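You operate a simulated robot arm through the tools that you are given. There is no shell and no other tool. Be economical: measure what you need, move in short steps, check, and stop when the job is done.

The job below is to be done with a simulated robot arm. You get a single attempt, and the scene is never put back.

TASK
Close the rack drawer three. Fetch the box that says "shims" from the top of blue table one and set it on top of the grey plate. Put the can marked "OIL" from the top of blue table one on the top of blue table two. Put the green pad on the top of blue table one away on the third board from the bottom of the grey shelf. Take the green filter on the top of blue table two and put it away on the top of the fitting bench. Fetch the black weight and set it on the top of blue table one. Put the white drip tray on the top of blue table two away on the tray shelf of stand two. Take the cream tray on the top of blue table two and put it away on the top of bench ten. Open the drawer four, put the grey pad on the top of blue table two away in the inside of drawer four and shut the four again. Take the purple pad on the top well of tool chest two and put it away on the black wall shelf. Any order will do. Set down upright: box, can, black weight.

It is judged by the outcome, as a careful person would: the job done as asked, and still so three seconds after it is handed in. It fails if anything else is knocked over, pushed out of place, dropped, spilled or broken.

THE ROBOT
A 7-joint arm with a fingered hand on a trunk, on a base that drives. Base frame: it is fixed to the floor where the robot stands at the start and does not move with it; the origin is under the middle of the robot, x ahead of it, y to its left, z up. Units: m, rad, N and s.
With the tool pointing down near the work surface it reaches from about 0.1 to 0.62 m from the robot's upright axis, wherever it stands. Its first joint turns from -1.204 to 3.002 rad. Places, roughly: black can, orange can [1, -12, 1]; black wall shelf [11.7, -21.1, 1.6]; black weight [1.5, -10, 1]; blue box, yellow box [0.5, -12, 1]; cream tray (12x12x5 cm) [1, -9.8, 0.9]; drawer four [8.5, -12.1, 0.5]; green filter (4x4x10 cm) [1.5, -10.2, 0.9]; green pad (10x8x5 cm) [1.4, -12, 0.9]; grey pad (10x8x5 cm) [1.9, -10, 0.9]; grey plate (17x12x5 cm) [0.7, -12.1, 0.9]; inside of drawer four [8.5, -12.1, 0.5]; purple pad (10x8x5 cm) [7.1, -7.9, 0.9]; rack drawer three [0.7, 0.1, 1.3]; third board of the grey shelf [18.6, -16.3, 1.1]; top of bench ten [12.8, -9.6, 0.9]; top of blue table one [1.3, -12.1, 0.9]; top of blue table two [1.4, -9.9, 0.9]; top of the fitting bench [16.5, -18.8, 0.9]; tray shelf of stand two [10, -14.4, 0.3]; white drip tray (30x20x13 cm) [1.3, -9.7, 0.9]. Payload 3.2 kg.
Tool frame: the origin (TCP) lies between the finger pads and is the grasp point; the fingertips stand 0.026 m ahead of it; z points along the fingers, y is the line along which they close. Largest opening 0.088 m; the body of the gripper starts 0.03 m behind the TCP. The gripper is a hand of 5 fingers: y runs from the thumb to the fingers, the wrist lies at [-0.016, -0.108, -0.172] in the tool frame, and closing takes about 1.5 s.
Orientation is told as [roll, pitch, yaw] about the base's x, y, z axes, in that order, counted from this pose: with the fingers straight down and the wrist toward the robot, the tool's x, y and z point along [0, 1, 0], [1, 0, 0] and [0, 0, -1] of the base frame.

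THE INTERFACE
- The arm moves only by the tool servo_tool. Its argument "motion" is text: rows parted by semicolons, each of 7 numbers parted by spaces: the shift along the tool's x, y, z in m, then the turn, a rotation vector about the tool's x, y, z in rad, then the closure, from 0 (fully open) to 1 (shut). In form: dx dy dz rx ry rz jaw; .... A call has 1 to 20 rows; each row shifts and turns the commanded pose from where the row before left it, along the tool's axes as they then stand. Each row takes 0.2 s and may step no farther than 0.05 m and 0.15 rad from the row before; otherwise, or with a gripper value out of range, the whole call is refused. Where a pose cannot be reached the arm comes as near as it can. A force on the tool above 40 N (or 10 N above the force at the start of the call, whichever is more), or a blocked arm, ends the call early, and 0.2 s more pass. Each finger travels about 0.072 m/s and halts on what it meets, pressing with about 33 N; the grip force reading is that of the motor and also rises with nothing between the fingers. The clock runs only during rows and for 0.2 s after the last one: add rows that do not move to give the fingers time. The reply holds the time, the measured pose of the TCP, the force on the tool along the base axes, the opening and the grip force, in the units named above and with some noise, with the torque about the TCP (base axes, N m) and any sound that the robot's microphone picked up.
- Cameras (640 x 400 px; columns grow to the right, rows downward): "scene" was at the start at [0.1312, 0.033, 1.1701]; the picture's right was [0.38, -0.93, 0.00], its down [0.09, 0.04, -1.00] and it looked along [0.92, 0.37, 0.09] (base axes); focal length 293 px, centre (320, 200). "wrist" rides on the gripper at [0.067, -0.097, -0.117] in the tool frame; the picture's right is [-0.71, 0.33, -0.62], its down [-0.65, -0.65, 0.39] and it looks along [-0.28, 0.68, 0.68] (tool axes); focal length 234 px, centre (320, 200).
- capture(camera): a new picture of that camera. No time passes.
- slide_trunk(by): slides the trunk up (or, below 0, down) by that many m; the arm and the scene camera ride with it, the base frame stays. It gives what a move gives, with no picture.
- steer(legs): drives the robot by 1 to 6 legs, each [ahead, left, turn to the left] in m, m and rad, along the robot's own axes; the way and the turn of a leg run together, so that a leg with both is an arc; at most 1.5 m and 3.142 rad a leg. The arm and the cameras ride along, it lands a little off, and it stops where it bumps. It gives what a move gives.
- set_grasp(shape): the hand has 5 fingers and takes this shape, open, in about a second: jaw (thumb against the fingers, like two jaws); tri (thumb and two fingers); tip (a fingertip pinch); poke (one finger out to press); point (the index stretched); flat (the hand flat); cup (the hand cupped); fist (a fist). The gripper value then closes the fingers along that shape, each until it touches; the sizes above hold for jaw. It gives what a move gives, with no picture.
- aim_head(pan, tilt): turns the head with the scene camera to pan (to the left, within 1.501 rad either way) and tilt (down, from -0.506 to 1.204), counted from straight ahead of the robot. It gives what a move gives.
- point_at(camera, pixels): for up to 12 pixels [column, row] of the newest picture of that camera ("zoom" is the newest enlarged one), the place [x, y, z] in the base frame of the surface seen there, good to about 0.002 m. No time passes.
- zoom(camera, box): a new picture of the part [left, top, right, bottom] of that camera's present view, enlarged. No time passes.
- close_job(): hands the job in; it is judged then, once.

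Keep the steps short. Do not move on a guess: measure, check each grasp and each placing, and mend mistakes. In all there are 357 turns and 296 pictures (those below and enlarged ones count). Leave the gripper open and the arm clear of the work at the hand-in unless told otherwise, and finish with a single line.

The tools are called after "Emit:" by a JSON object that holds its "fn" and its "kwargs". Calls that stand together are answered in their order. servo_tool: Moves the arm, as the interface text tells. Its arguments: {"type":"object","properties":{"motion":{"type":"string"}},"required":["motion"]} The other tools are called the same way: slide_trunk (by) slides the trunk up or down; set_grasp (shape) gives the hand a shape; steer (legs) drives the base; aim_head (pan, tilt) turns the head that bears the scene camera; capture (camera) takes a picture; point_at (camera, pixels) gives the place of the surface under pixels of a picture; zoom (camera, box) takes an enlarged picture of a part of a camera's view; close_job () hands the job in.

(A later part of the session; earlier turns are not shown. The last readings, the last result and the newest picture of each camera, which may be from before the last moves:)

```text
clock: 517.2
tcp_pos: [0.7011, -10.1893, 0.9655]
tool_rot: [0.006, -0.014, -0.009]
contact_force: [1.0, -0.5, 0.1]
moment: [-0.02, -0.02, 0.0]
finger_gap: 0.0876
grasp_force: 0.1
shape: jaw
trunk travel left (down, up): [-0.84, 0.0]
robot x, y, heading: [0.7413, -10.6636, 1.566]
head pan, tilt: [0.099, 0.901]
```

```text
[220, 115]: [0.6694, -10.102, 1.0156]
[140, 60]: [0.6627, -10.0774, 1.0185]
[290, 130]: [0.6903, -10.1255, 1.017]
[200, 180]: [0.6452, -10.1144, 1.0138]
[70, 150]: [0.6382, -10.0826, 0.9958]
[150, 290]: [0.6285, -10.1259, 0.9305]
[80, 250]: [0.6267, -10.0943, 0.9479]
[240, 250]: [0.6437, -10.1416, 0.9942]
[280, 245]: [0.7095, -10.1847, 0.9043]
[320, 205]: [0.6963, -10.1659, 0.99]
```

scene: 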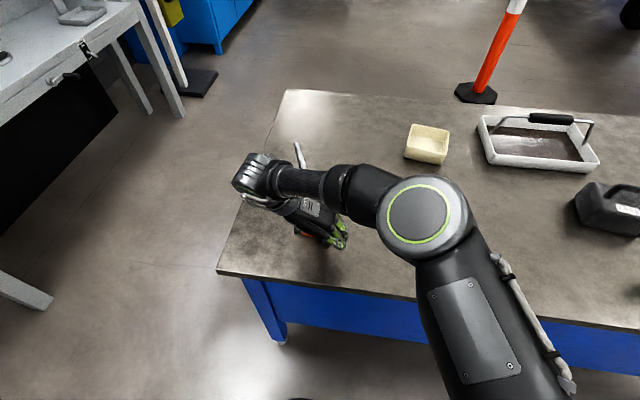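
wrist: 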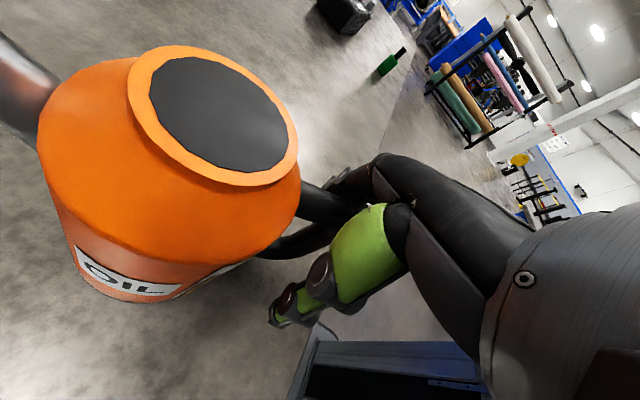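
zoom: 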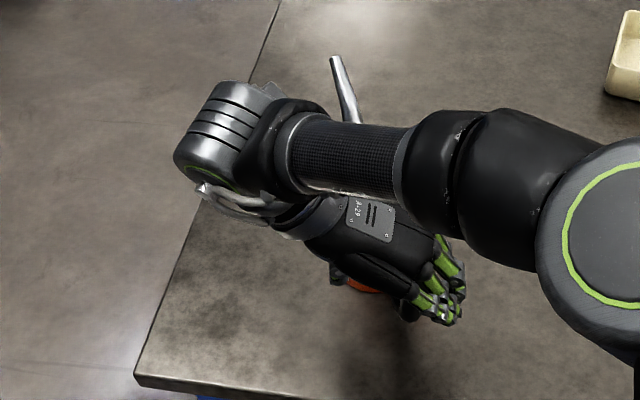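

Rim heights are all 1.014–1.018: the can stands upright, just turned a little. I rise straight up slowly.

Emit:
{"fn": "servo_tool", "kwargs": {"motion": "0 0 -0.02 0 0 0 0; 0 0 -0.02 0 0 0 0; 0 0 -0.03 0 0 0 0; 0 0 -0.05 0 0 0 0; 0 0 -0.05 0 0 0 0; 0 0 -0.04 0 0 0 0; 0 0 0 0 0 0 0"}}

Emit:
{"fn": "capture", "kwargs": {"camera": "wrist"}}

```text
clock: 518.8
tcp_pos: [0.6986, -10.1912, 1.1759]
tool_rot: [0.007, -0.015, -0.009]
contact_force: [-0.3, -0.3, 0.0]
moment: [-0.02, 0.02, -0.01]
finger_gap: 0.0878
grasp_force: 0.1
shape: jaw
trunk travel left (down, up): [-0.84, 0.0]
robot x, y, heading: [0.7389, -10.6658, 1.566]
head pan, tilt: [0.099, 0.901]
```

```text
163 pictures are left
```

wrist: 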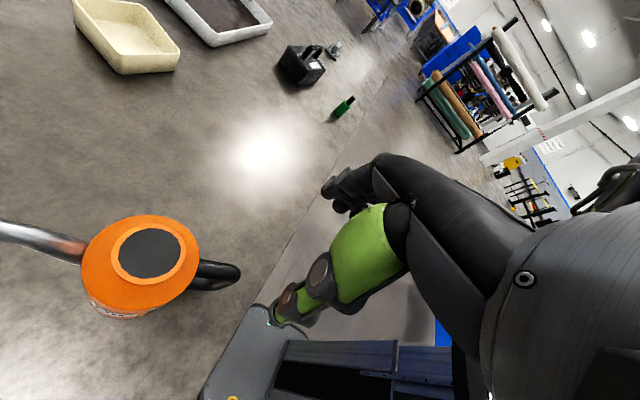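

The can stands well on table two. Next the black weight: I unwind the hand yaw, back off and move in front of the weight.

Emit:
{"fn": "servo_tool", "kwargs": {"motion": "0 0 -0.02 0 0 -0.143 0; 0 0 0 0 0 -0.143 0; 0 0 0 0 0 -0.143 0; 0 0 0 0 0 -0.143 0; 0 0 0 0 0 -0.143 0; 0 0 0 0 0 -0.143 0; 0 0 0 0 0 -0.143 0; 0 0 0 0 0 -0.143 0; 0 0 0 0 0 -0.143 0; 0 0 0 0 0 -0.143 0; 0 0 0 0 0 -0.145 0"}}

Emit:
{"fn": "steer", "kwargs": {"legs": [[-0.25, 0, 0], [0, -0.7, 0], [0.22, 0, 0]]}}

Emit:
{"fn": "aim_head", "kwargs": {"pan": 0.0, "tilt": 0.8}}

Emit:
{"fn": "capture", "kwargs": {"camera": "scene"}}

Emit:
{"fn": "capture", "kwargs": {"camera": "wrist"}}

```text
clock: 521.2
tcp_pos: [0.6986, -10.1924, 1.1965]
tool_rot: [-0.014, -0.01, 1.565]
contact_force: [0.6, -0.2, -0.1]
moment: [-0.01, 0.03, -0.01]
finger_gap: 0.088
grasp_force: 0.0
shape: jaw
trunk travel left (down, up): [-0.84, 0.0]
robot x, y, heading: [0.7395, -10.6628, 1.564]
head pan, tilt: [0.099, 0.901]
```

```text
clock: 527.7
tcp_pos: [1.3932, -10.226, 1.1966]
tool_rot: [-0.011, -0.009, 1.562]
contact_force: [-0.1, -0.5, 0.0]
moment: [0.04, 0.01, -0.01]
finger_gap: 0.0879
grasp_force: 0.1
shape: jaw
trunk travel left (down, up): [-0.84, 0.0]
robot x, y, heading: [1.4337, -10.6992, 1.568]
head pan, tilt: [0.099, 0.901]
```

```text
clock: 528.4
tcp_pos: [1.3923, -10.2255, 1.1957]
tool_rot: [-0.015, -0.006, 1.563]
contact_force: [-0.4, -0.4, 0.4]
moment: [0.0, -0.01, -0.03]
finger_gap: 0.0878
grasp_force: 0.1
shape: jaw
trunk travel left (down, up): [-0.84, 0.0]
robot x, y, heading: [1.4372, -10.699, 1.57]
head pan, tilt: [0.0, 0.799]
```

```text
162 pictures are left
```

scene: 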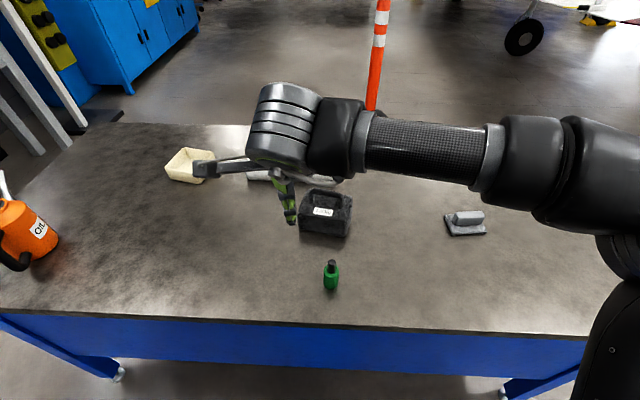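

```text
161 pictures are left
```

wrist: 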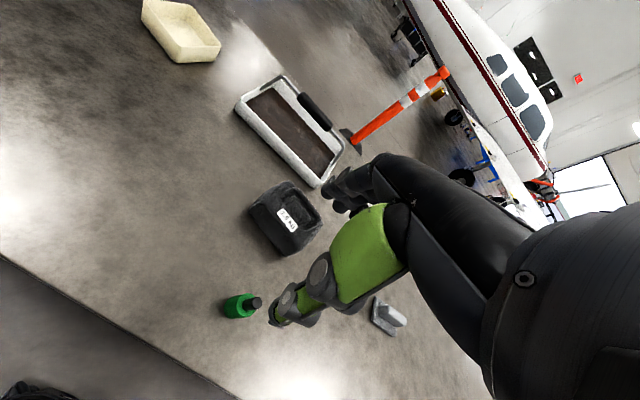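

I zoom on the weight in the wrist view and measure its handle.

Emit:
{"fn": "zoom", "kwargs": {"camera": "wrist", "box": [210, 160, 350, 330]}}

Emit:
{"fn": "zoom", "kwargs": {"camera": "scene", "box": [270, 170, 390, 300]}}

```text
2.35 times, centred on (280, 245) of wrist
```

zoom: 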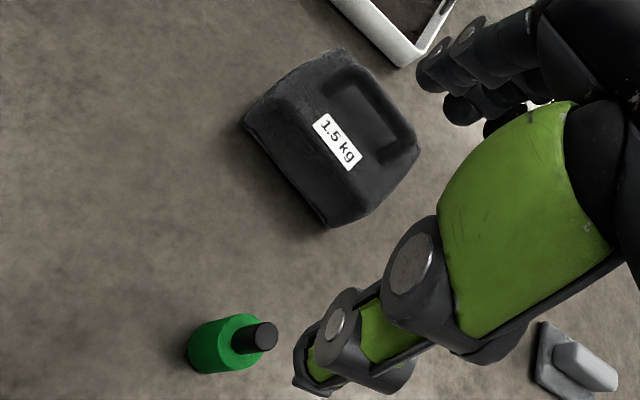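

```text
3.08 times, centred on (330, 235) of scene
```

zoom: 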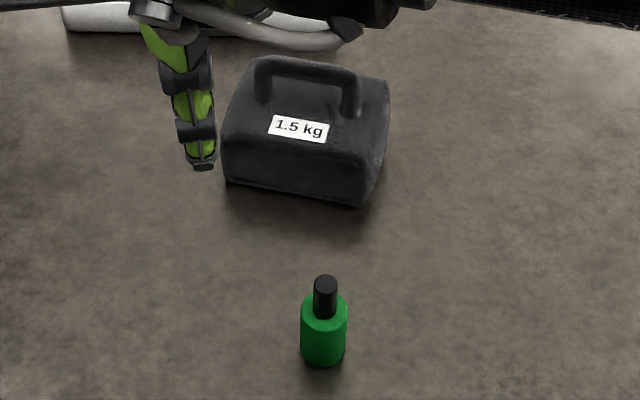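

Emit:
{"fn": "point_at", "kwargs": {"camera": "zoom", "pixels": [[305, 66], [275, 62], [340, 72], [355, 90], [262, 80], [310, 80], [345, 150], [230, 150], [365, 150], [325, 283], [323, 330], [300, 128]]}}

Emit:
{"fn": "point_at", "kwargs": {"camera": "wrist", "pixels": [[366, 192], [362, 188], [380, 220], [296, 205], [287, 186], [305, 206], [311, 215], [268, 215]]}}

```text
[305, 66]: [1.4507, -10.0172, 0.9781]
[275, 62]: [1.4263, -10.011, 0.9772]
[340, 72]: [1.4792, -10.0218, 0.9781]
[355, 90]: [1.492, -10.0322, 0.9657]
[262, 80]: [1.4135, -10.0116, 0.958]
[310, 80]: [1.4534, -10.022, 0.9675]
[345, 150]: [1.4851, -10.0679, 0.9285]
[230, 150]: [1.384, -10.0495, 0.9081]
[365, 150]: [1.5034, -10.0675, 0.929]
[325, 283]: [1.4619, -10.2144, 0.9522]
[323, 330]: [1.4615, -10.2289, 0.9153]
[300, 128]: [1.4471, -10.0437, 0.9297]
```

```text
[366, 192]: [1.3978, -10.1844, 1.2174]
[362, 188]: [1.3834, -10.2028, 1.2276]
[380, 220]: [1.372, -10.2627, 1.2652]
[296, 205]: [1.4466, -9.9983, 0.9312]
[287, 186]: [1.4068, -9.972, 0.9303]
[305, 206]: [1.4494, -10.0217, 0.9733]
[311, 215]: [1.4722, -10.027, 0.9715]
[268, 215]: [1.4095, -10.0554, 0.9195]
```

The bar runs at (1.453,-10.017), top 0.978, turned −0.2 rad. I align the hand, move over it and go down partway.

Emit:
{"fn": "servo_tool", "kwargs": {"motion": "0 0 0 0 0 0.095 0; 0 0 0 0 0 0.098 0; -0.0183 0.04 0 0 0 0 0; 0 0.045 0 0 0 0 0; 0 0.045 0 0 0 0 0; 0 0.045 0 0 0 0 0; 0 0.0415 0 0 0 0 0; 0 0 0.05 0 0 0 0; 0 0 0.05 0 0 0 0; 0 0 0.05 0 0 0 0; 0 0 0 0 0 0 0"}}

Emit:
{"fn": "capture", "kwargs": {"camera": "wrist"}}

Emit:
{"fn": "zoom", "kwargs": {"camera": "scene", "box": [230, 120, 430, 300]}}

```text
clock: 530.8
tcp_pos: [1.4553, -10.0165, 1.0492]
tool_rot: [-0.01, -0.01, 1.373]
contact_force: [0.4, 0.1, 0.2]
moment: [0.01, -0.02, -0.01]
finger_gap: 0.0878
grasp_force: 0.0
shape: jaw
trunk travel left (down, up): [-0.84, 0.0]
robot x, y, heading: [1.4332, -10.6984, 1.572]
head pan, tilt: [0.0, 0.799]
```

```text
158 pictures are left
```

wrist: 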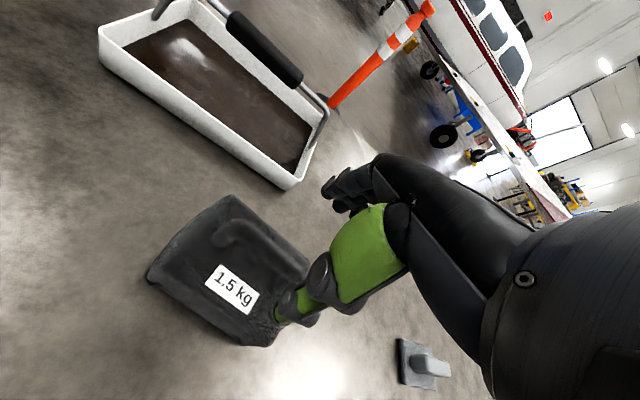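

```text
2.22 times, centred on (330, 210) of scene
```

zoom: 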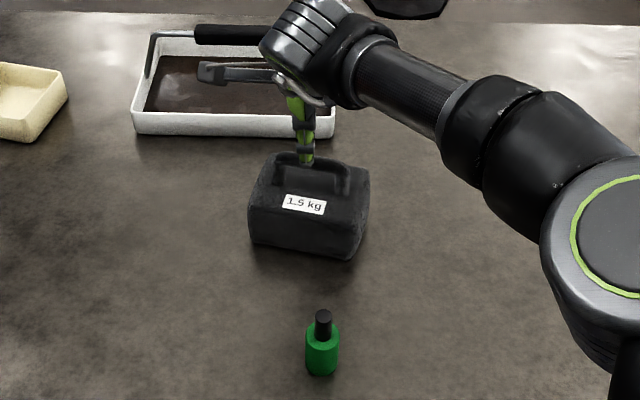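

I descend to z≈0.964 around the handle.

Emit:
{"fn": "servo_tool", "kwargs": {"motion": "0 0 0.03 0 0 0 0; 0 0 0.03 0 0 0 0; 0 0 0.015 0 0 0 0; 0 0 0.01 0 0 0 0; 0 0 0 0 0 0 0"}}

Emit:
{"fn": "capture", "kwargs": {"camera": "wrist"}}

```text
clock: 532.0
tcp_pos: [1.4586, -10.0164, 0.9641]
tool_rot: [-0.011, -0.011, 1.371]
contact_force: [0.0, 0.3, 0.1]
moment: [-0.01, -0.01, -0.02]
finger_gap: 0.0881
grasp_force: 0.2
shape: jaw
trunk travel left (down, up): [-0.84, 0.0]
robot x, y, heading: [1.4328, -10.6987, 1.564]
head pan, tilt: [0.0, 0.799]
```

```text
156 pictures are left
```

wrist: 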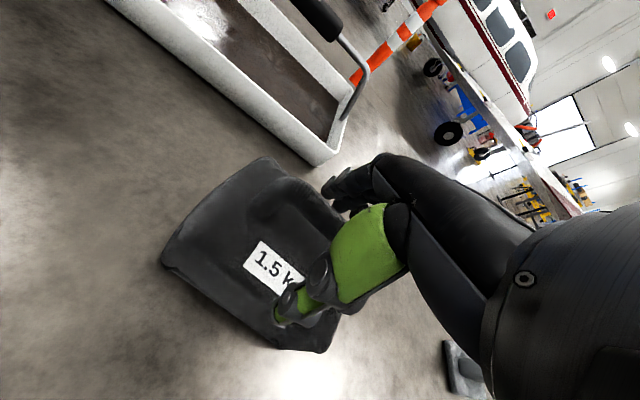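

No contact. I close on the bar and lift 2 cm.

Emit:
{"fn": "servo_tool", "kwargs": {"motion": "0 0 0 0 0 0 0.4; 0 0 0 0 0 0 0.8; 0 0 0 0 0 0 1; 0 0 0 0 0 0 1; 0 0 0 0 0 0 1; 0 0 0 0 0 0 1; 0 0 0 0 0 0 1; 0 0 0 0 0 0 1; 0 0 -0.01 0 0 0 1; 0 0 -0.01 0 0 0 1; 0 0 0 0 0 0 1"}}

Emit:
{"fn": "capture", "kwargs": {"camera": "wrist"}}

Emit:
{"fn": "zoom", "kwargs": {"camera": "scene", "box": [230, 120, 430, 300]}}

```text
clock: 534.4
tcp_pos: [1.4566, -10.0129, 0.981]
tool_rot: [-0.009, -0.006, 1.373]
contact_force: [0.5, -0.7, -15.0]
moment: [-0.03, -0.07, -0.02]
finger_gap: 0.0028
grasp_force: 33.8
shape: jaw
trunk travel left (down, up): [-0.84, 0.0]
robot x, y, heading: [1.4343, -10.6953, 1.571]
head pan, tilt: [0.0, 0.799]
```

```text
155 pictures are left
```

wrist: 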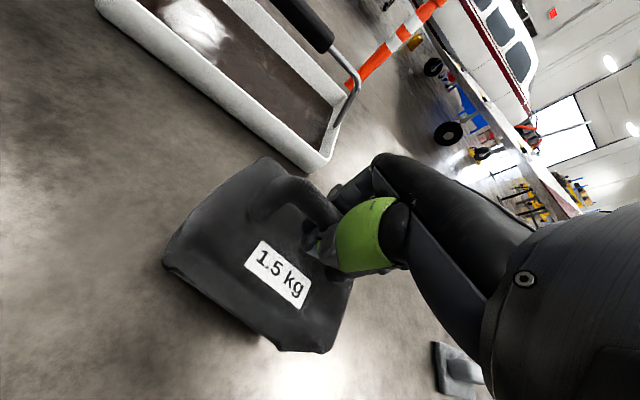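

```text
2.22 times, centred on (330, 210) of scene
```

zoom: 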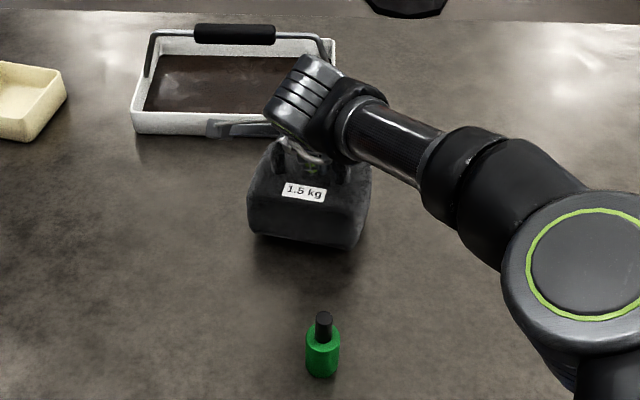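

Held at 15 N. I lift to z≈1.16, draw it in, back off and turn to table one.

Emit:
{"fn": "servo_tool", "kwargs": {"motion": "0 0 -0.04 0 0 0 1; 0 0 -0.05 0 0 0 1; 0 0 -0.05 0 0 0 1; 0 0 -0.04 0 0 0 1; 0 -0.04 0 0 0 -0.09 1; 0 -0.04 0 0 0 -0.1 1; 0 -0.04 0 0 0 0 1; 0 -0.04 0 0 0 0 1; 0 -0.04 0 0 0 0 1"}}

Emit:
{"fn": "steer", "kwargs": {"legs": [[-0.38, 0, 0], [0, 0, -3.14], [0, 0.3, 0], [0.25, 0, 0]]}}

Emit:
{"fn": "aim_head", "kwargs": {"pan": 0.0, "tilt": 0.8}}

Emit:
{"fn": "capture", "kwargs": {"camera": "scene"}}

Emit:
{"fn": "capture", "kwargs": {"camera": "wrist"}}

```text
clock: 536.4
tcp_pos: [1.4421, -10.2188, 1.1607]
tool_rot: [-0.014, -0.006, 1.561]
contact_force: [-0.5, -1.2, -15.0]
moment: [-0.05, -0.05, 0.02]
finger_gap: 0.0027
grasp_force: 32.8
shape: jaw
trunk travel left (down, up): [-0.84, 0.0]
robot x, y, heading: [1.4347, -10.699, 1.569]
head pan, tilt: [0.0, 0.799]
```

```text
clock: 549.1
tcp_pos: [1.7444, -11.8038, 1.1612]
tool_rot: [-0.014, -0.005, -1.556]
contact_force: [0.4, -0.3, -15.3]
moment: [0.03, 0.02, 0.03]
finger_gap: 0.0025
grasp_force: 32.9
shape: jaw
trunk travel left (down, up): [-0.84, 0.0]
robot x, y, heading: [1.7383, -11.3223, -1.551]
head pan, tilt: [0.0, 0.799]
```

```text
clock: 549.7
tcp_pos: [1.745, -11.8039, 1.1597]
tool_rot: [-0.015, 0.0, -1.554]
contact_force: [-0.1, 0.7, -16.0]
moment: [0.04, 0.05, 0.02]
finger_gap: 0.0029
grasp_force: 33.4
shape: jaw
trunk travel left (down, up): [-0.84, 0.0]
robot x, y, heading: [1.7424, -11.3184, -1.549]
head pan, tilt: [0.0, 0.799]
```

```text
153 pictures are left
```

scene: 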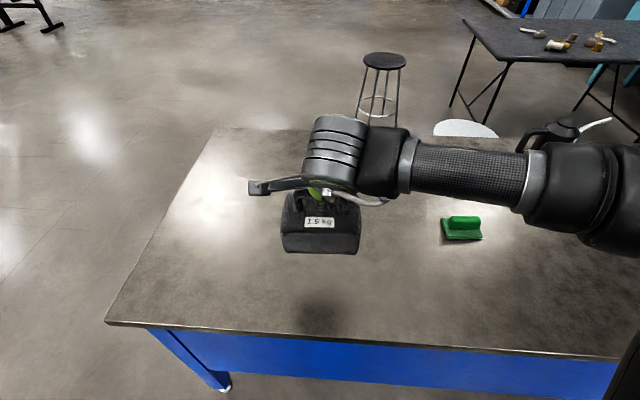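

```text
152 pictures are left
```

wrist: 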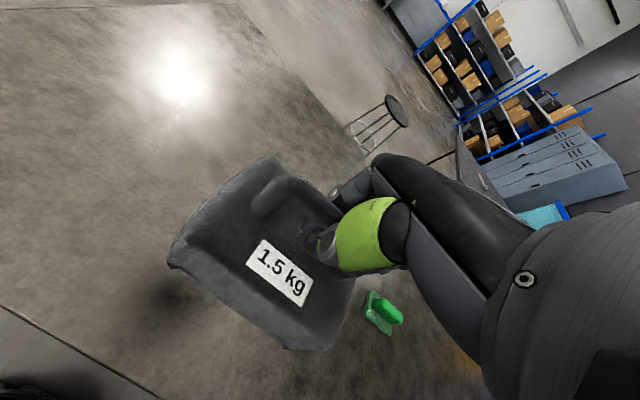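

The area ahead is clear. I move 0.12 m on and lower until the load comes off.

Emit:
{"fn": "servo_tool", "kwargs": {"motion": "0 0.04 0 0 0 0 1; 0 0.04 0 0 0 0 1; 0 0.04 0 0 0 0 1; 0 0 0.05 0 0 0 1; 0 0 0.05 0 0 0 1; 0 0 0.05 0 0 0 1; 0 0 0.02 0 0 0 1; 0 0 0.006 0 0 0 1; 0 0 0.004 0 0 0 1; 0 0 0 0 0 0 1"}}

Emit:
{"fn": "capture", "kwargs": {"camera": "scene"}}

```text
clock: 551.9
tcp_pos: [1.7425, -11.9246, 0.9817]
tool_rot: [-0.012, -0.005, -1.554]
contact_force: [0.1, -0.2, -14.8]
moment: [0.04, 0.05, -0.02]
finger_gap: 0.0026
grasp_force: 33.0
shape: jaw
trunk travel left (down, up): [-0.84, 0.0]
robot x, y, heading: [1.742, -11.3204, -1.553]
head pan, tilt: [0.0, 0.799]
```

```text
151 pictures are left
```

scene: 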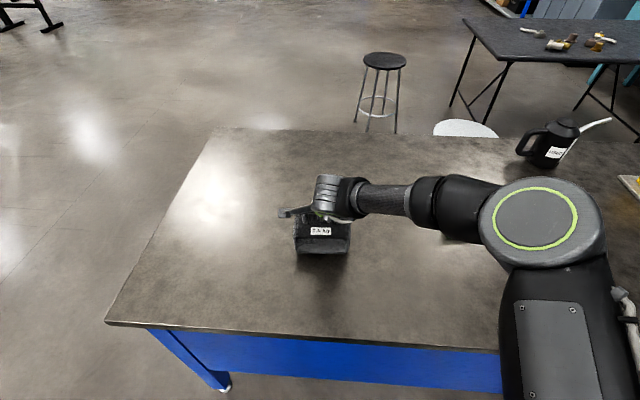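

Emit:
{"fn": "servo_tool", "kwargs": {"motion": "0 0 0.005 0 0 0 1; 0 0 0.005 0 0 0 1; 0 0 0.004 0 0 0 1; 0 0 0.003 0 0 0 1; 0 0 0 0 0 0 1"}}

```text
clock: 553.1
tcp_pos: [1.7441, -11.9256, 0.9636]
tool_rot: [-0.015, -0.004, -1.555]
contact_force: [-0.1, -0.5, -12.3]
moment: [0.04, -0.04, 0.0]
finger_gap: 0.0028
grasp_force: 32.8
shape: jaw
trunk travel left (down, up): [-0.84, 0.0]
robot x, y, heading: [1.739, -11.3201, -1.552]
head pan, tilt: [0.0, 0.799]
```

The load starts to come off (12 N). A few millimetres more.

Emit:
{"fn": "servo_tool", "kwargs": {"motion": "0 0 0.003 0 0 0 1; 0 0 0.003 0 0 0 1; 0 0 0.002 0 0 0 1; 0 0 0 0 0 0 1"}}

```text
clock: 554.1
tcp_pos: [1.7426, -11.9245, 0.9601]
tool_rot: [-0.015, -0.013, -1.558]
contact_force: [-2.7, -4.8, 9.7]
moment: [-0.02, -0.14, 0.01]
finger_gap: 0.0026
grasp_force: 33.5
shape: jaw
trunk travel left (down, up): [-0.84, 0.0]
robot x, y, heading: [1.7371, -11.3204, -1.546]
head pan, tilt: [0.0, 0.799]
```

The weight rests on the table. I open and rise.

Emit:
{"fn": "servo_tool", "kwargs": {"motion": "0 0 -0.001 0 0 0 0.6; 0 0 0 0 0 0 0.2; 0 0 0 0 0 0 0; 0 0 0 0 0 0 0; 0 0 0 0 0 0 0; 0 0 0 0 0 0 0; 0 0 -0.02 0 0 0 0; 0 0 -0.04 0 0 0 0; 0 0 -0.05 0 0 0 0; 0 0 -0.05 0 0 0 0; 0 0 -0.05 0 0 0 0"}}

Emit:
{"fn": "capture", "kwargs": {"camera": "wrist"}}

Emit:
{"fn": "capture", "kwargs": {"camera": "scene"}}

```text
clock: 556.5
tcp_pos: [1.7475, -11.9221, 1.1684]
tool_rot: [-0.014, -0.007, -1.554]
contact_force: [0.9, -0.3, -0.2]
moment: [-0.02, -0.01, 0.0]
finger_gap: 0.0879
grasp_force: 0.1
shape: jaw
trunk travel left (down, up): [-0.84, 0.0]
robot x, y, heading: [1.7427, -11.3178, -1.551]
head pan, tilt: [0.0, 0.799]
```

```text
150 pictures are left
```

wrist: 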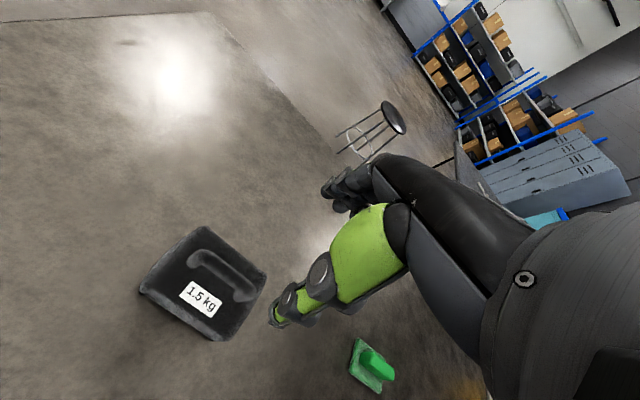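

```text
149 pictures are left
```

scene: 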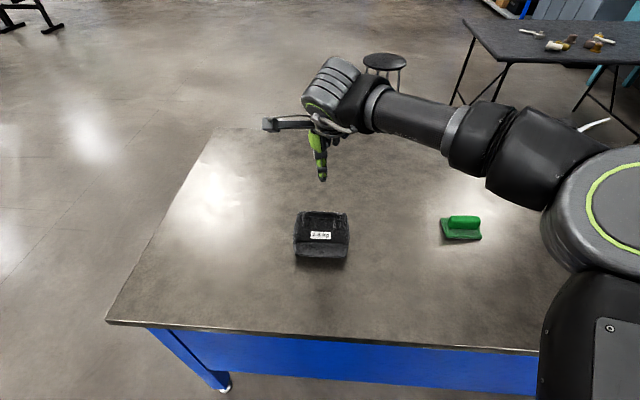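

The weight stands upright on table one. Next the green pad beside it: I measure it.

Emit:
{"fn": "zoom", "kwargs": {"camera": "wrist", "box": [320, 320, 420, 400]}}

Emit:
{"fn": "zoom", "kwargs": {"camera": "scene", "box": [420, 200, 500, 250]}}

Emit:
{"fn": "point_at", "kwargs": {"camera": "zoom", "pixels": [[240, 135], [470, 130], [355, 135], [350, 190], [240, 190], [475, 185], [180, 170], [175, 310], [500, 290], [340, 310], [470, 210], [510, 250]]}}

```text
5.00 times, centred on (370, 360) of wrist
```

zoom: 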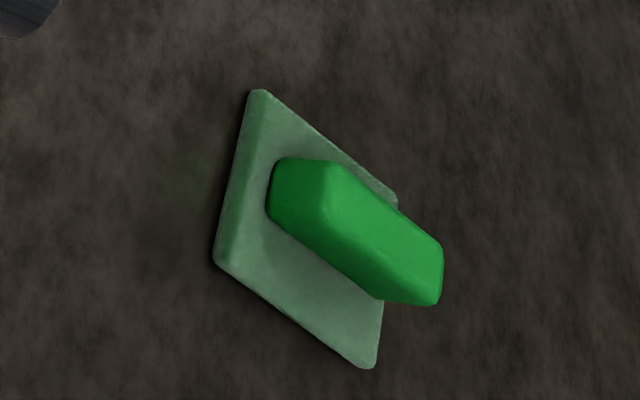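

```text
8.00 times, centred on (460, 225) of scene
```

zoom: 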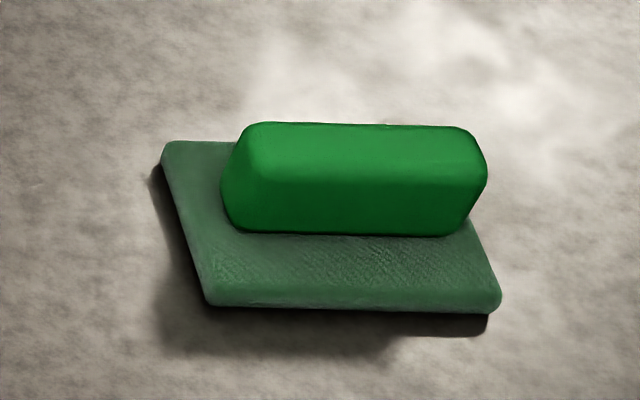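

```text
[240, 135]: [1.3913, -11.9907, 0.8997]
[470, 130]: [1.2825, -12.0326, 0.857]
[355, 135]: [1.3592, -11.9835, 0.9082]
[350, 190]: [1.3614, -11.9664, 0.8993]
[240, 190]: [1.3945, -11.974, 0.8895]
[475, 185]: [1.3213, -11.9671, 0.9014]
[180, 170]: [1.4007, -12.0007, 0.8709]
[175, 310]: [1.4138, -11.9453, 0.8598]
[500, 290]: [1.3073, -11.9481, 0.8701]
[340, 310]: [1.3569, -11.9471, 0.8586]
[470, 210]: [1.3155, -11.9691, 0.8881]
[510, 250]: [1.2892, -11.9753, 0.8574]
```

Handle centre ≈ (1.356,-11.981), top 0.909, nearly parallel to x. I strafe right 0.385 and ahead 0.06.

Emit:
{"fn": "steer", "kwargs": {"legs": [[0.06, -0.387, 0]]}}

Emit:
{"fn": "capture", "kwargs": {"camera": "wrist"}}

```text
clock: 559.0
tcp_pos: [1.3637, -11.9899, 1.1687]
tool_rot: [-0.014, -0.007, -1.559]
contact_force: [-0.4, -0.4, 0.0]
moment: [0.0, 0.01, 0.0]
finger_gap: 0.0879
grasp_force: 0.0
shape: jaw
trunk travel left (down, up): [-0.84, 0.0]
robot x, y, heading: [1.3605, -11.3887, -1.552]
head pan, tilt: [0.0, 0.799]
```

```text
146 pictures are left
```

wrist: 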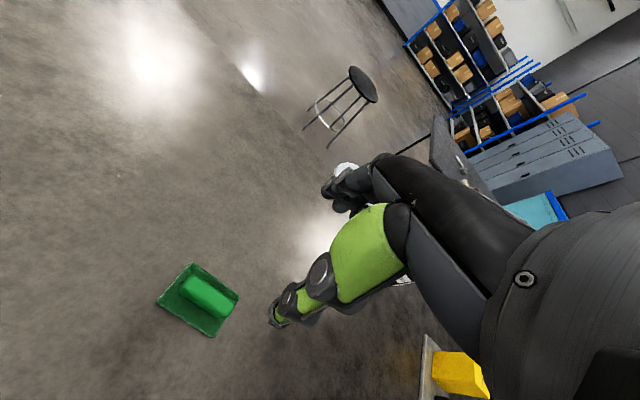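

I centre and descend to z≈0.907.

Emit:
{"fn": "servo_tool", "kwargs": {"motion": "-0.0077 -0.009 0 0 0 0.06 0; 0 0 0.05 0 0 0 0; 0 0 0.05 0 0 0 0; 0 0 0.05 0 0 0 0; 0 0 0.05 0 0 0 0; 0 0 0.03 0 0 0 0; 0 0 0.02 0 0 0 0; 0 0 0.011 0 0 0 0; 0 0 0 0 0 0 0"}}

Emit:
{"fn": "capture", "kwargs": {"camera": "wrist"}}

```text
clock: 561.0
tcp_pos: [1.3524, -11.9832, 0.9072]
tool_rot: [-0.013, -0.007, -1.617]
contact_force: [-0.2, -0.5, -0.1]
moment: [0.0, 0.0, -0.01]
finger_gap: 0.0874
grasp_force: 0.1
shape: jaw
trunk travel left (down, up): [-0.84, 0.0]
robot x, y, heading: [1.3568, -11.3889, -1.55]
head pan, tilt: [0.0, 0.799]
```

```text
145 pictures are left
```

wrist: 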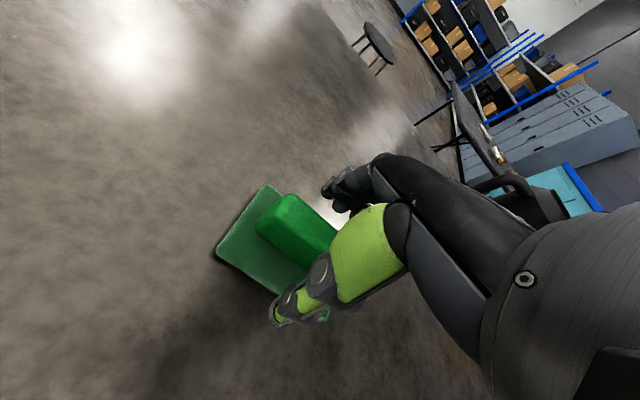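

I close on the green handle and lift.

Emit:
{"fn": "servo_tool", "kwargs": {"motion": "0 0 0 0 0 0 0.4; 0 0 0 0 0 0 0.8; 0 0 0 0 0 0 1; 0 0 0 0 0 0 1; 0 0 0 0 0 0 1; 0 0 0 0 0 0 1; 0 0 0 0 0 0 1; 0 0 -0.03 0 0 0 1; 0 0 -0.05 0 0 0 1; 0 0 -0.05 0 0 0 1; 0 0 -0.05 0 0 0 1; 0 -0.05 -0.02 0 0 0 1; 0 -0.05 0 0 0 0 1; 0 -0.05 0 0 0 0 1; 0 -0.05 0 0 0 0 1"}}

Emit:
{"fn": "capture", "kwargs": {"camera": "wrist"}}

```text
refused: row 12 steps farther than a row can; nothing moved
```

```text
144 pictures are left
```

wrist: 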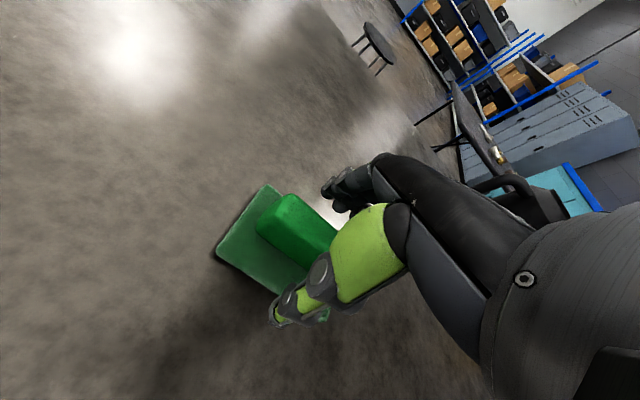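

Emit:
{"fn": "servo_tool", "kwargs": {"motion": "0 0 0 0 0 0 0.4; 0 0 0 0 0 0 0.8; 0 0 0 0 0 0 1; 0 0 0 0 0 0 1; 0 0 0 0 0 0 1; 0 0 0 0 0 0 1; 0 0 0 0 0 0 1; 0 0 -0.03 0 0 0 1; 0 0 -0.05 0 0 0 1; 0 0 -0.05 0 0 0 1; 0 0 -0.05 0 0 0 1; 0 -0.045 -0.02 0 0 0 1; 0 -0.05 0 0 0 0 1; 0 -0.05 0 0 0 0 1; 0 -0.045 0 0 0 0 1"}}

Emit:
{"fn": "capture", "kwargs": {"camera": "wrist"}}

```text
clock: 564.2
tcp_pos: [1.3642, -11.7905, 1.1058]
tool_rot: [-0.014, -0.011, -1.619]
contact_force: [0.2, 1.1, -0.5]
moment: [-0.03, -0.03, 0.0]
finger_gap: 0.02
grasp_force: 33.2
shape: jaw
trunk travel left (down, up): [-0.84, 0.0]
robot x, y, heading: [1.3548, -11.3892, -1.549]
head pan, tilt: [0.0, 0.799]
```

```text
143 pictures are left
```

wrist: 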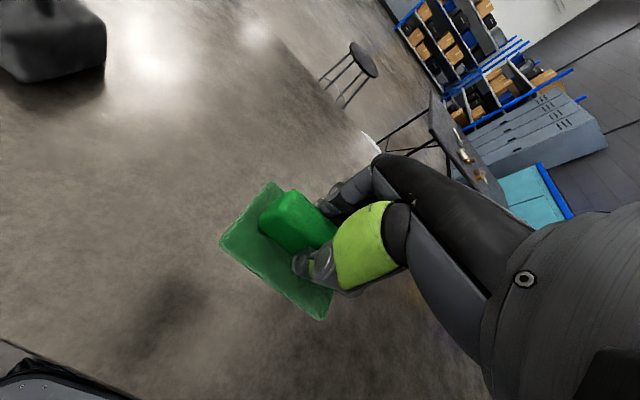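

Held (gap 0.020). I drive out of the aisle east, then south and east toward the grey shelf.

Emit:
{"fn": "steer", "kwargs": {"legs": [[-0.2, 0, 0], [0, 0, 1.55], [1.5, 0, 0], [1.5, 0, 0], [0, 0, -1.443]]}}

Emit:
{"fn": "steer", "kwargs": {"legs": [[1.5, 0, 0], [1.5, 0, 0], [1.5, 0, 0], [1.5, 0, 0], [1.45, 0, 0], [0, 0, 1.44]]}}

Emit:
{"fn": "aim_head", "kwargs": {"pan": 0.0, "tilt": 0.2}}

Emit:
{"fn": "capture", "kwargs": {"camera": "scene"}}

```text
clock: 587.1
tcp_pos: [4.4123, -11.5673, 1.1064]
tool_rot: [-0.015, -0.006, -1.49]
contact_force: [-0.1, -0.7, -0.9]
moment: [0.0, 0.0, 0.02]
finger_gap: 0.0199
grasp_force: 32.7
shape: jaw
trunk travel left (down, up): [-0.84, 0.0]
robot x, y, heading: [4.3542, -11.1665, -1.42]
head pan, tilt: [0.0, 0.799]
```

```text
clock: 626.0
tcp_pos: [5.9573, -18.4952, 1.1072]
tool_rot: [-0.013, -0.008, -0.001]
contact_force: [0.5, 0.3, -1.2]
moment: [0.01, -0.02, -0.02]
finger_gap: 0.0199
grasp_force: 32.7
shape: jaw
trunk travel left (down, up): [-0.84, 0.0]
robot x, y, heading: [5.5524, -18.5214, 0.063]
head pan, tilt: [0.0, 0.799]
```

```text
clock: 627.0
tcp_pos: [5.9587, -18.4953, 1.1063]
tool_rot: [-0.013, -0.006, -0.002]
contact_force: [-0.7, 0.1, -0.9]
moment: [0.02, -0.03, 0.03]
finger_gap: 0.0202
grasp_force: 33.4
shape: jaw
trunk travel left (down, up): [-0.84, 0.0]
robot x, y, heading: [5.5547, -18.5215, 0.063]
head pan, tilt: [0.0, 0.201]
```

```text
142 pictures are left
```

scene: 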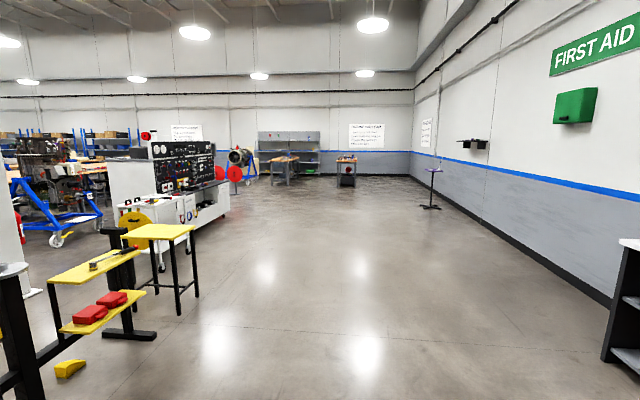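

Clear ahead. I go 6 m east along y≈-18.5 and look again.

Emit:
{"fn": "steer", "kwargs": {"legs": [[0, 0, -0.063], [1.5, 0, 0], [1.5, 0, 0], [1.5, 0, 0], [1.5, 0, 0], [1.5, 0, 0]]}}

Emit:
{"fn": "aim_head", "kwargs": {"pan": 0.15, "tilt": 0.2}}

Emit:
{"fn": "capture", "kwargs": {"camera": "scene"}}

Emit:
{"fn": "zoom", "kwargs": {"camera": "scene", "box": [180, 60, 500, 260]}}

```text
clock: 662.9
tcp_pos: [13.4349, -18.6303, 1.1056]
tool_rot: [-0.012, -0.007, -0.074]
contact_force: [-0.5, -0.5, -1.3]
moment: [-0.01, 0.01, -0.04]
finger_gap: 0.0201
grasp_force: 32.7
shape: jaw
trunk travel left (down, up): [-0.84, 0.0]
robot x, y, heading: [13.0287, -18.6274, -0.005]
head pan, tilt: [0.0, 0.201]
```

```text
clock: 663.6
tcp_pos: [13.4347, -18.6308, 1.1057]
tool_rot: [-0.013, -0.008, -0.071]
contact_force: [-0.1, 0.4, -0.8]
moment: [-0.01, -0.01, -0.01]
finger_gap: 0.0197
grasp_force: 33.1
shape: jaw
trunk travel left (down, up): [-0.84, 0.0]
robot x, y, heading: [13.0306, -18.6245, -0.007]
head pan, tilt: [0.15, 0.201]
```

```text
141 pictures are left
```

scene: 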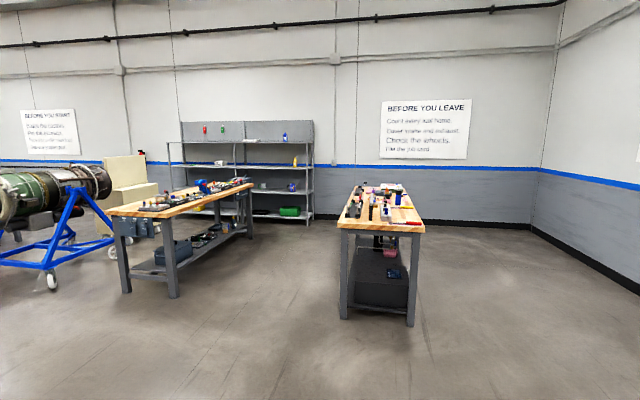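

```text
2.00 times, centred on (340, 160) of scene
```

zoom: 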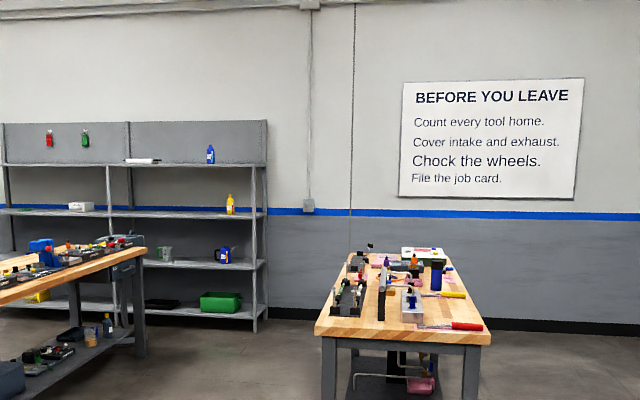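

I measure the shelf boards and the two benches.

Emit:
{"fn": "point_at", "kwargs": {"camera": "zoom", "pixels": [[165, 216], [240, 214], [165, 211], [165, 264], [180, 313], [165, 165], [262, 240], [110, 200], [20, 211], [230, 206], [140, 350], [330, 340]]}}

Emit:
{"fn": "point_at", "kwargs": {"camera": "scene", "pixels": [[175, 295], [245, 235], [345, 318], [410, 325], [423, 230], [120, 290], [290, 235], [312, 218]]}}

```text
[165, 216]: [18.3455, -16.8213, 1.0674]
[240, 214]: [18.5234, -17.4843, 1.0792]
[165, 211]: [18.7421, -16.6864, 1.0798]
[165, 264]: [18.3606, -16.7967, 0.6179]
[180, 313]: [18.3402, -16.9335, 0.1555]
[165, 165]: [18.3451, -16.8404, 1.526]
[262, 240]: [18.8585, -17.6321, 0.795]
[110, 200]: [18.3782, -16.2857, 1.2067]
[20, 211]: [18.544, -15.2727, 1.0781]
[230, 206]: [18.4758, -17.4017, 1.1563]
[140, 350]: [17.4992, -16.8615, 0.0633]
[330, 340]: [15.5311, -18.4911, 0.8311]
```

```text
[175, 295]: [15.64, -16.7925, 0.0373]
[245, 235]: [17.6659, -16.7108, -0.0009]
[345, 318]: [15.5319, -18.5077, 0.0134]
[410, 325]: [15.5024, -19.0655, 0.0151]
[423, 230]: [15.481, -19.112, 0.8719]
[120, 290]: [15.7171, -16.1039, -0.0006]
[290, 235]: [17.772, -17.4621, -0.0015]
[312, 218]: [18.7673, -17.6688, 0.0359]
```

Third board top is z≈1.08, front x≈18.345; free between y≈-16.4 and -17.3. I drive up the corridor between the benches and look.

Emit:
{"fn": "steer", "kwargs": {"legs": [[0, 0, 0.425], [1.2, 0, 0], [1.2, 0, 0], [0, 0, -0.42], [1.2, 0, 0], [1.1, 0, 0]]}}

Emit:
{"fn": "aim_head", "kwargs": {"pan": 0.3, "tilt": 0.5}}

Emit:
{"fn": "capture", "kwargs": {"camera": "scene"}}

```text
clock: 688.8
tcp_pos: [17.9067, -17.6587, 1.1058]
tool_rot: [-0.014, -0.007, -0.07]
contact_force: [0.0, -0.2, -0.7]
moment: [0.03, -0.03, -0.04]
finger_gap: 0.0198
grasp_force: 33.1
shape: jaw
trunk travel left (down, up): [-0.84, 0.0]
robot x, y, heading: [17.4991, -17.6552, -0.007]
head pan, tilt: [0.15, 0.201]
```

```text
clock: 689.5
tcp_pos: [17.907, -17.659, 1.1067]
tool_rot: [-0.015, -0.008, -0.072]
contact_force: [-0.1, 0.0, -1.6]
moment: [0.03, -0.03, -0.01]
finger_gap: 0.0198
grasp_force: 33.1
shape: jaw
trunk travel left (down, up): [-0.84, 0.0]
robot x, y, heading: [17.4993, -17.6528, -0.006]
head pan, tilt: [0.3, 0.499]
```

```text
139 pictures are left
```

scene: 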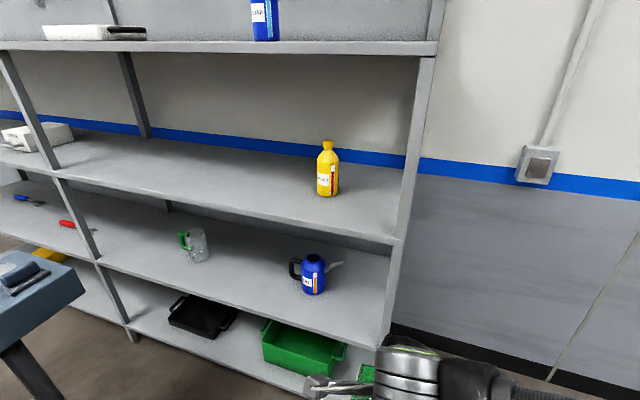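

Bottom board has the green tub, second the blue can, third the yellow bottle. I measure the free spot and bench corner.

Emit:
{"fn": "point_at", "kwargs": {"camera": "scene", "pixels": [[240, 185], [240, 205], [160, 165], [327, 190], [200, 180], [280, 195], [150, 50], [83, 290], [60, 170], [270, 48], [20, 370], [100, 185]]}}

```text
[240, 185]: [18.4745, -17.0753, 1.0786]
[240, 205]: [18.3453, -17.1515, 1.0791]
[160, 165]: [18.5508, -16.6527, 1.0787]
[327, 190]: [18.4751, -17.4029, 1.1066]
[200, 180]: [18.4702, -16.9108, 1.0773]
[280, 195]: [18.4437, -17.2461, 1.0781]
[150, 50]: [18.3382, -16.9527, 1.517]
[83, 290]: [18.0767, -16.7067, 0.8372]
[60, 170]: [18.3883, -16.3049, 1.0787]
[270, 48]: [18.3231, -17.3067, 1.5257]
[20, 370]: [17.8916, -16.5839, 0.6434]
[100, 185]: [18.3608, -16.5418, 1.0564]
```

I raise the hand 6 cm, strafe left 0.57, drive ahead 0.42 and check.

Emit:
{"fn": "servo_tool", "kwargs": {"motion": "0 0 -0.03 0 0 -0.03 1; 0 0 -0.03 0 0 -0.035 1"}}

Emit:
{"fn": "steer", "kwargs": {"legs": [[0, 0.575, 0], [0.42, 0, 0]]}}

Emit:
{"fn": "capture", "kwargs": {"camera": "scene"}}

Emit:
{"fn": "capture", "kwargs": {"camera": "wrist"}}

```text
clock: 690.1
tcp_pos: [17.906, -17.6581, 1.1665]
tool_rot: [-0.015, -0.007, -0.004]
contact_force: [0.5, 0.0, 0.0]
moment: [-0.01, 0.03, 0.0]
finger_gap: 0.0199
grasp_force: 32.8
shape: jaw
trunk travel left (down, up): [-0.84, 0.0]
robot x, y, heading: [17.5014, -17.6554, -0.006]
head pan, tilt: [0.3, 0.499]
```

```text
clock: 693.4
tcp_pos: [17.909, -17.095, 1.1658]
tool_rot: [-0.017, -0.009, -0.004]
contact_force: [-0.3, 0.8, -0.5]
moment: [-0.03, 0.0, 0.0]
finger_gap: 0.0203
grasp_force: 33.1
shape: jaw
trunk travel left (down, up): [-0.84, 0.0]
robot x, y, heading: [17.5028, -17.0969, -0.007]
head pan, tilt: [0.3, 0.499]
stopped in leg 1: the robot was blocked; the commanded pose is now the measured one
```

```text
138 pictures are left
```

scene: 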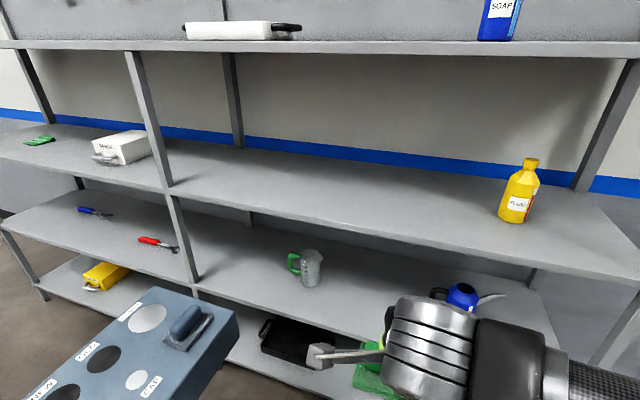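

```text
137 pictures are left
```

wrist: 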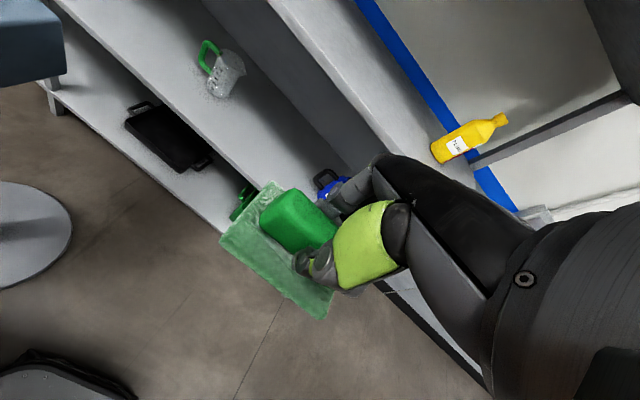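

My base touched a round pedestal base on the left. I check whether the blue stand has moved and find its base.

Emit:
{"fn": "point_at", "kwargs": {"camera": "scene", "pixels": [[237, 312], [153, 288], [205, 350], [190, 320]]}}

Emit:
{"fn": "point_at", "kwargs": {"camera": "wrist", "pixels": [[10, 235], [70, 235], [40, 200], [40, 275], [50, 370], [110, 365], [60, 75]]}}

Emit:
{"fn": "aim_head", "kwargs": {"pan": 0.9, "tilt": 0.9}}

Emit:
{"fn": "capture", "kwargs": {"camera": "scene"}}

```text
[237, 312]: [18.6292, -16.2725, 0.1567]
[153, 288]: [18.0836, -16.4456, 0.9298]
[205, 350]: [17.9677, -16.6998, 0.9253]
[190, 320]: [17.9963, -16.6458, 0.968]
```

```text
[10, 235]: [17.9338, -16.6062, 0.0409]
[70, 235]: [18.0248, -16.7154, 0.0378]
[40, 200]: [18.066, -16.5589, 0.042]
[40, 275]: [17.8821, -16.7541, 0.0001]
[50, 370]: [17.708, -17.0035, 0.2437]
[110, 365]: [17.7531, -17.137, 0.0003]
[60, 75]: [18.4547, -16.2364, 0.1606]
```

```text
clock: 694.4
tcp_pos: [17.908, -17.0972, 1.1653]
tool_rot: [-0.015, -0.007, -0.006]
contact_force: [1.0, -0.5, -1.3]
moment: [-0.02, -0.01, 0.03]
finger_gap: 0.0202
grasp_force: 32.7
shape: jaw
trunk travel left (down, up): [-0.84, 0.0]
robot x, y, heading: [17.5035, -17.0965, -0.006]
head pan, tilt: [0.901, 0.901]
```

```text
136 pictures are left
```

scene: 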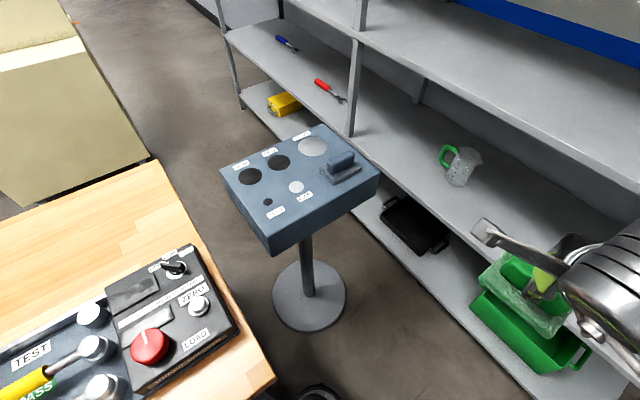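

It was the bench corner (base contact only; bench and stand unmoved). I step right 0.10 and drive ahead 0.44.

Emit:
{"fn": "steer", "kwargs": {"legs": [[0, -0.1, 0], [0.44, 0, 0]]}}

Emit:
{"fn": "aim_head", "kwargs": {"pan": 0, "tilt": 0.5}}

Emit:
{"fn": "capture", "kwargs": {"camera": "scene"}}

Emit:
{"fn": "capture", "kwargs": {"camera": "wrist"}}

```text
clock: 697.8
tcp_pos: [18.3493, -17.1974, 1.1662]
tool_rot: [-0.013, -0.007, -0.003]
contact_force: [-0.6, 0.2, -1.0]
moment: [-0.01, 0.05, -0.02]
finger_gap: 0.02
grasp_force: 32.5
shape: jaw
trunk travel left (down, up): [-0.84, 0.0]
robot x, y, heading: [17.9449, -17.1976, -0.004]
head pan, tilt: [0.901, 0.901]
```

```text
clock: 699.0
tcp_pos: [18.3495, -17.1967, 1.1658]
tool_rot: [-0.014, -0.006, -0.002]
contact_force: [-0.6, -0.1, -0.5]
moment: [0.03, 0.02, 0.03]
finger_gap: 0.0201
grasp_force: 33.1
shape: jaw
trunk travel left (down, up): [-0.84, 0.0]
robot x, y, heading: [17.9445, -17.1979, -0.004]
head pan, tilt: [0.0, 0.499]
```

```text
135 pictures are left
```

scene: 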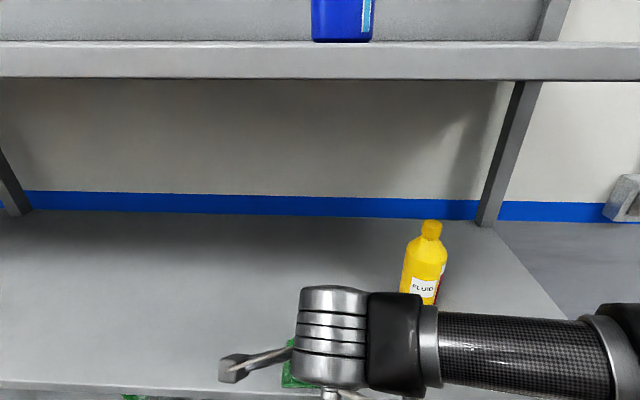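

```text
134 pictures are left
```

wrist: 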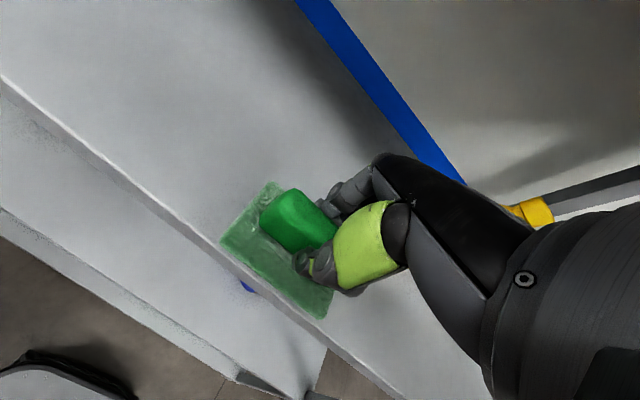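

The forearm must stay clear of the yellow bottle, so I set the pad a bit nearer the front and left: TCP to about (18.43,-17.13), then lower.

Emit:
{"fn": "servo_tool", "kwargs": {"motion": "0.03 0.035 0 0 0 0 1; 0.03 0.035 0 0 0 0 1; 0 0.012 0 0 0 0 1; 0 0 0.015 0 0 0 1; 0 0 0.012 0 0 0 1; 0 0 0.006 0 0 0 1; 0 0 0 0 0 0 1"}}

Emit:
{"fn": "capture", "kwargs": {"camera": "scene"}}

Emit:
{"fn": "capture", "kwargs": {"camera": "wrist"}}

```text
clock: 700.6
tcp_pos: [18.4301, -17.1381, 1.132]
tool_rot: [-0.013, -0.004, -0.003]
contact_force: [0.4, 0.6, -0.7]
moment: [-0.01, 0.02, 0.01]
finger_gap: 0.0199
grasp_force: 33.1
shape: jaw
trunk travel left (down, up): [-0.84, 0.0]
robot x, y, heading: [17.9426, -17.1957, -0.003]
head pan, tilt: [0.0, 0.499]
```

```text
133 pictures are left
```

scene: 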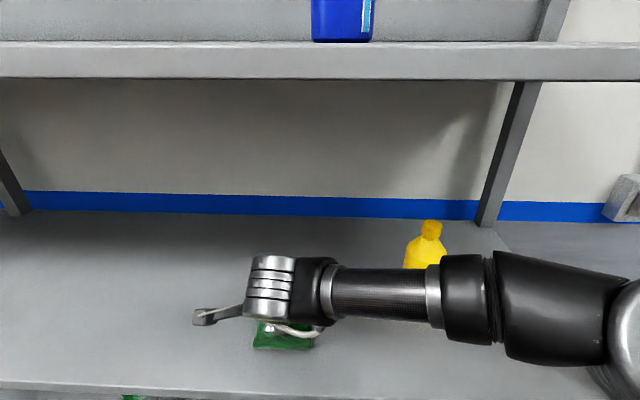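

```text
132 pictures are left
```

wrist: 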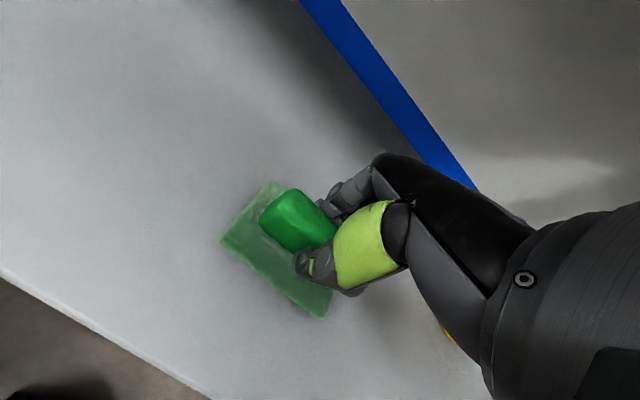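

I lower the last millimetres until contact, then open and rise a little.

Emit:
{"fn": "servo_tool", "kwargs": {"motion": "0 0 0.003 0 0 0 1; 0 0 0.002 0 0 0 1; 0 0 0.002 0 0 0 1; 0 0 0 0 0 0 1"}}

```text
clock: 701.6
tcp_pos: [18.4305, -17.1388, 1.1256]
tool_rot: [-0.013, -0.009, -0.003]
contact_force: [0.7, -0.4, 5.6]
moment: [0.02, 0.01, 0.0]
finger_gap: 0.02
grasp_force: 32.7
shape: jaw
trunk travel left (down, up): [-0.84, 0.0]
robot x, y, heading: [17.9399, -17.1993, -0.004]
head pan, tilt: [0.0, 0.499]
```

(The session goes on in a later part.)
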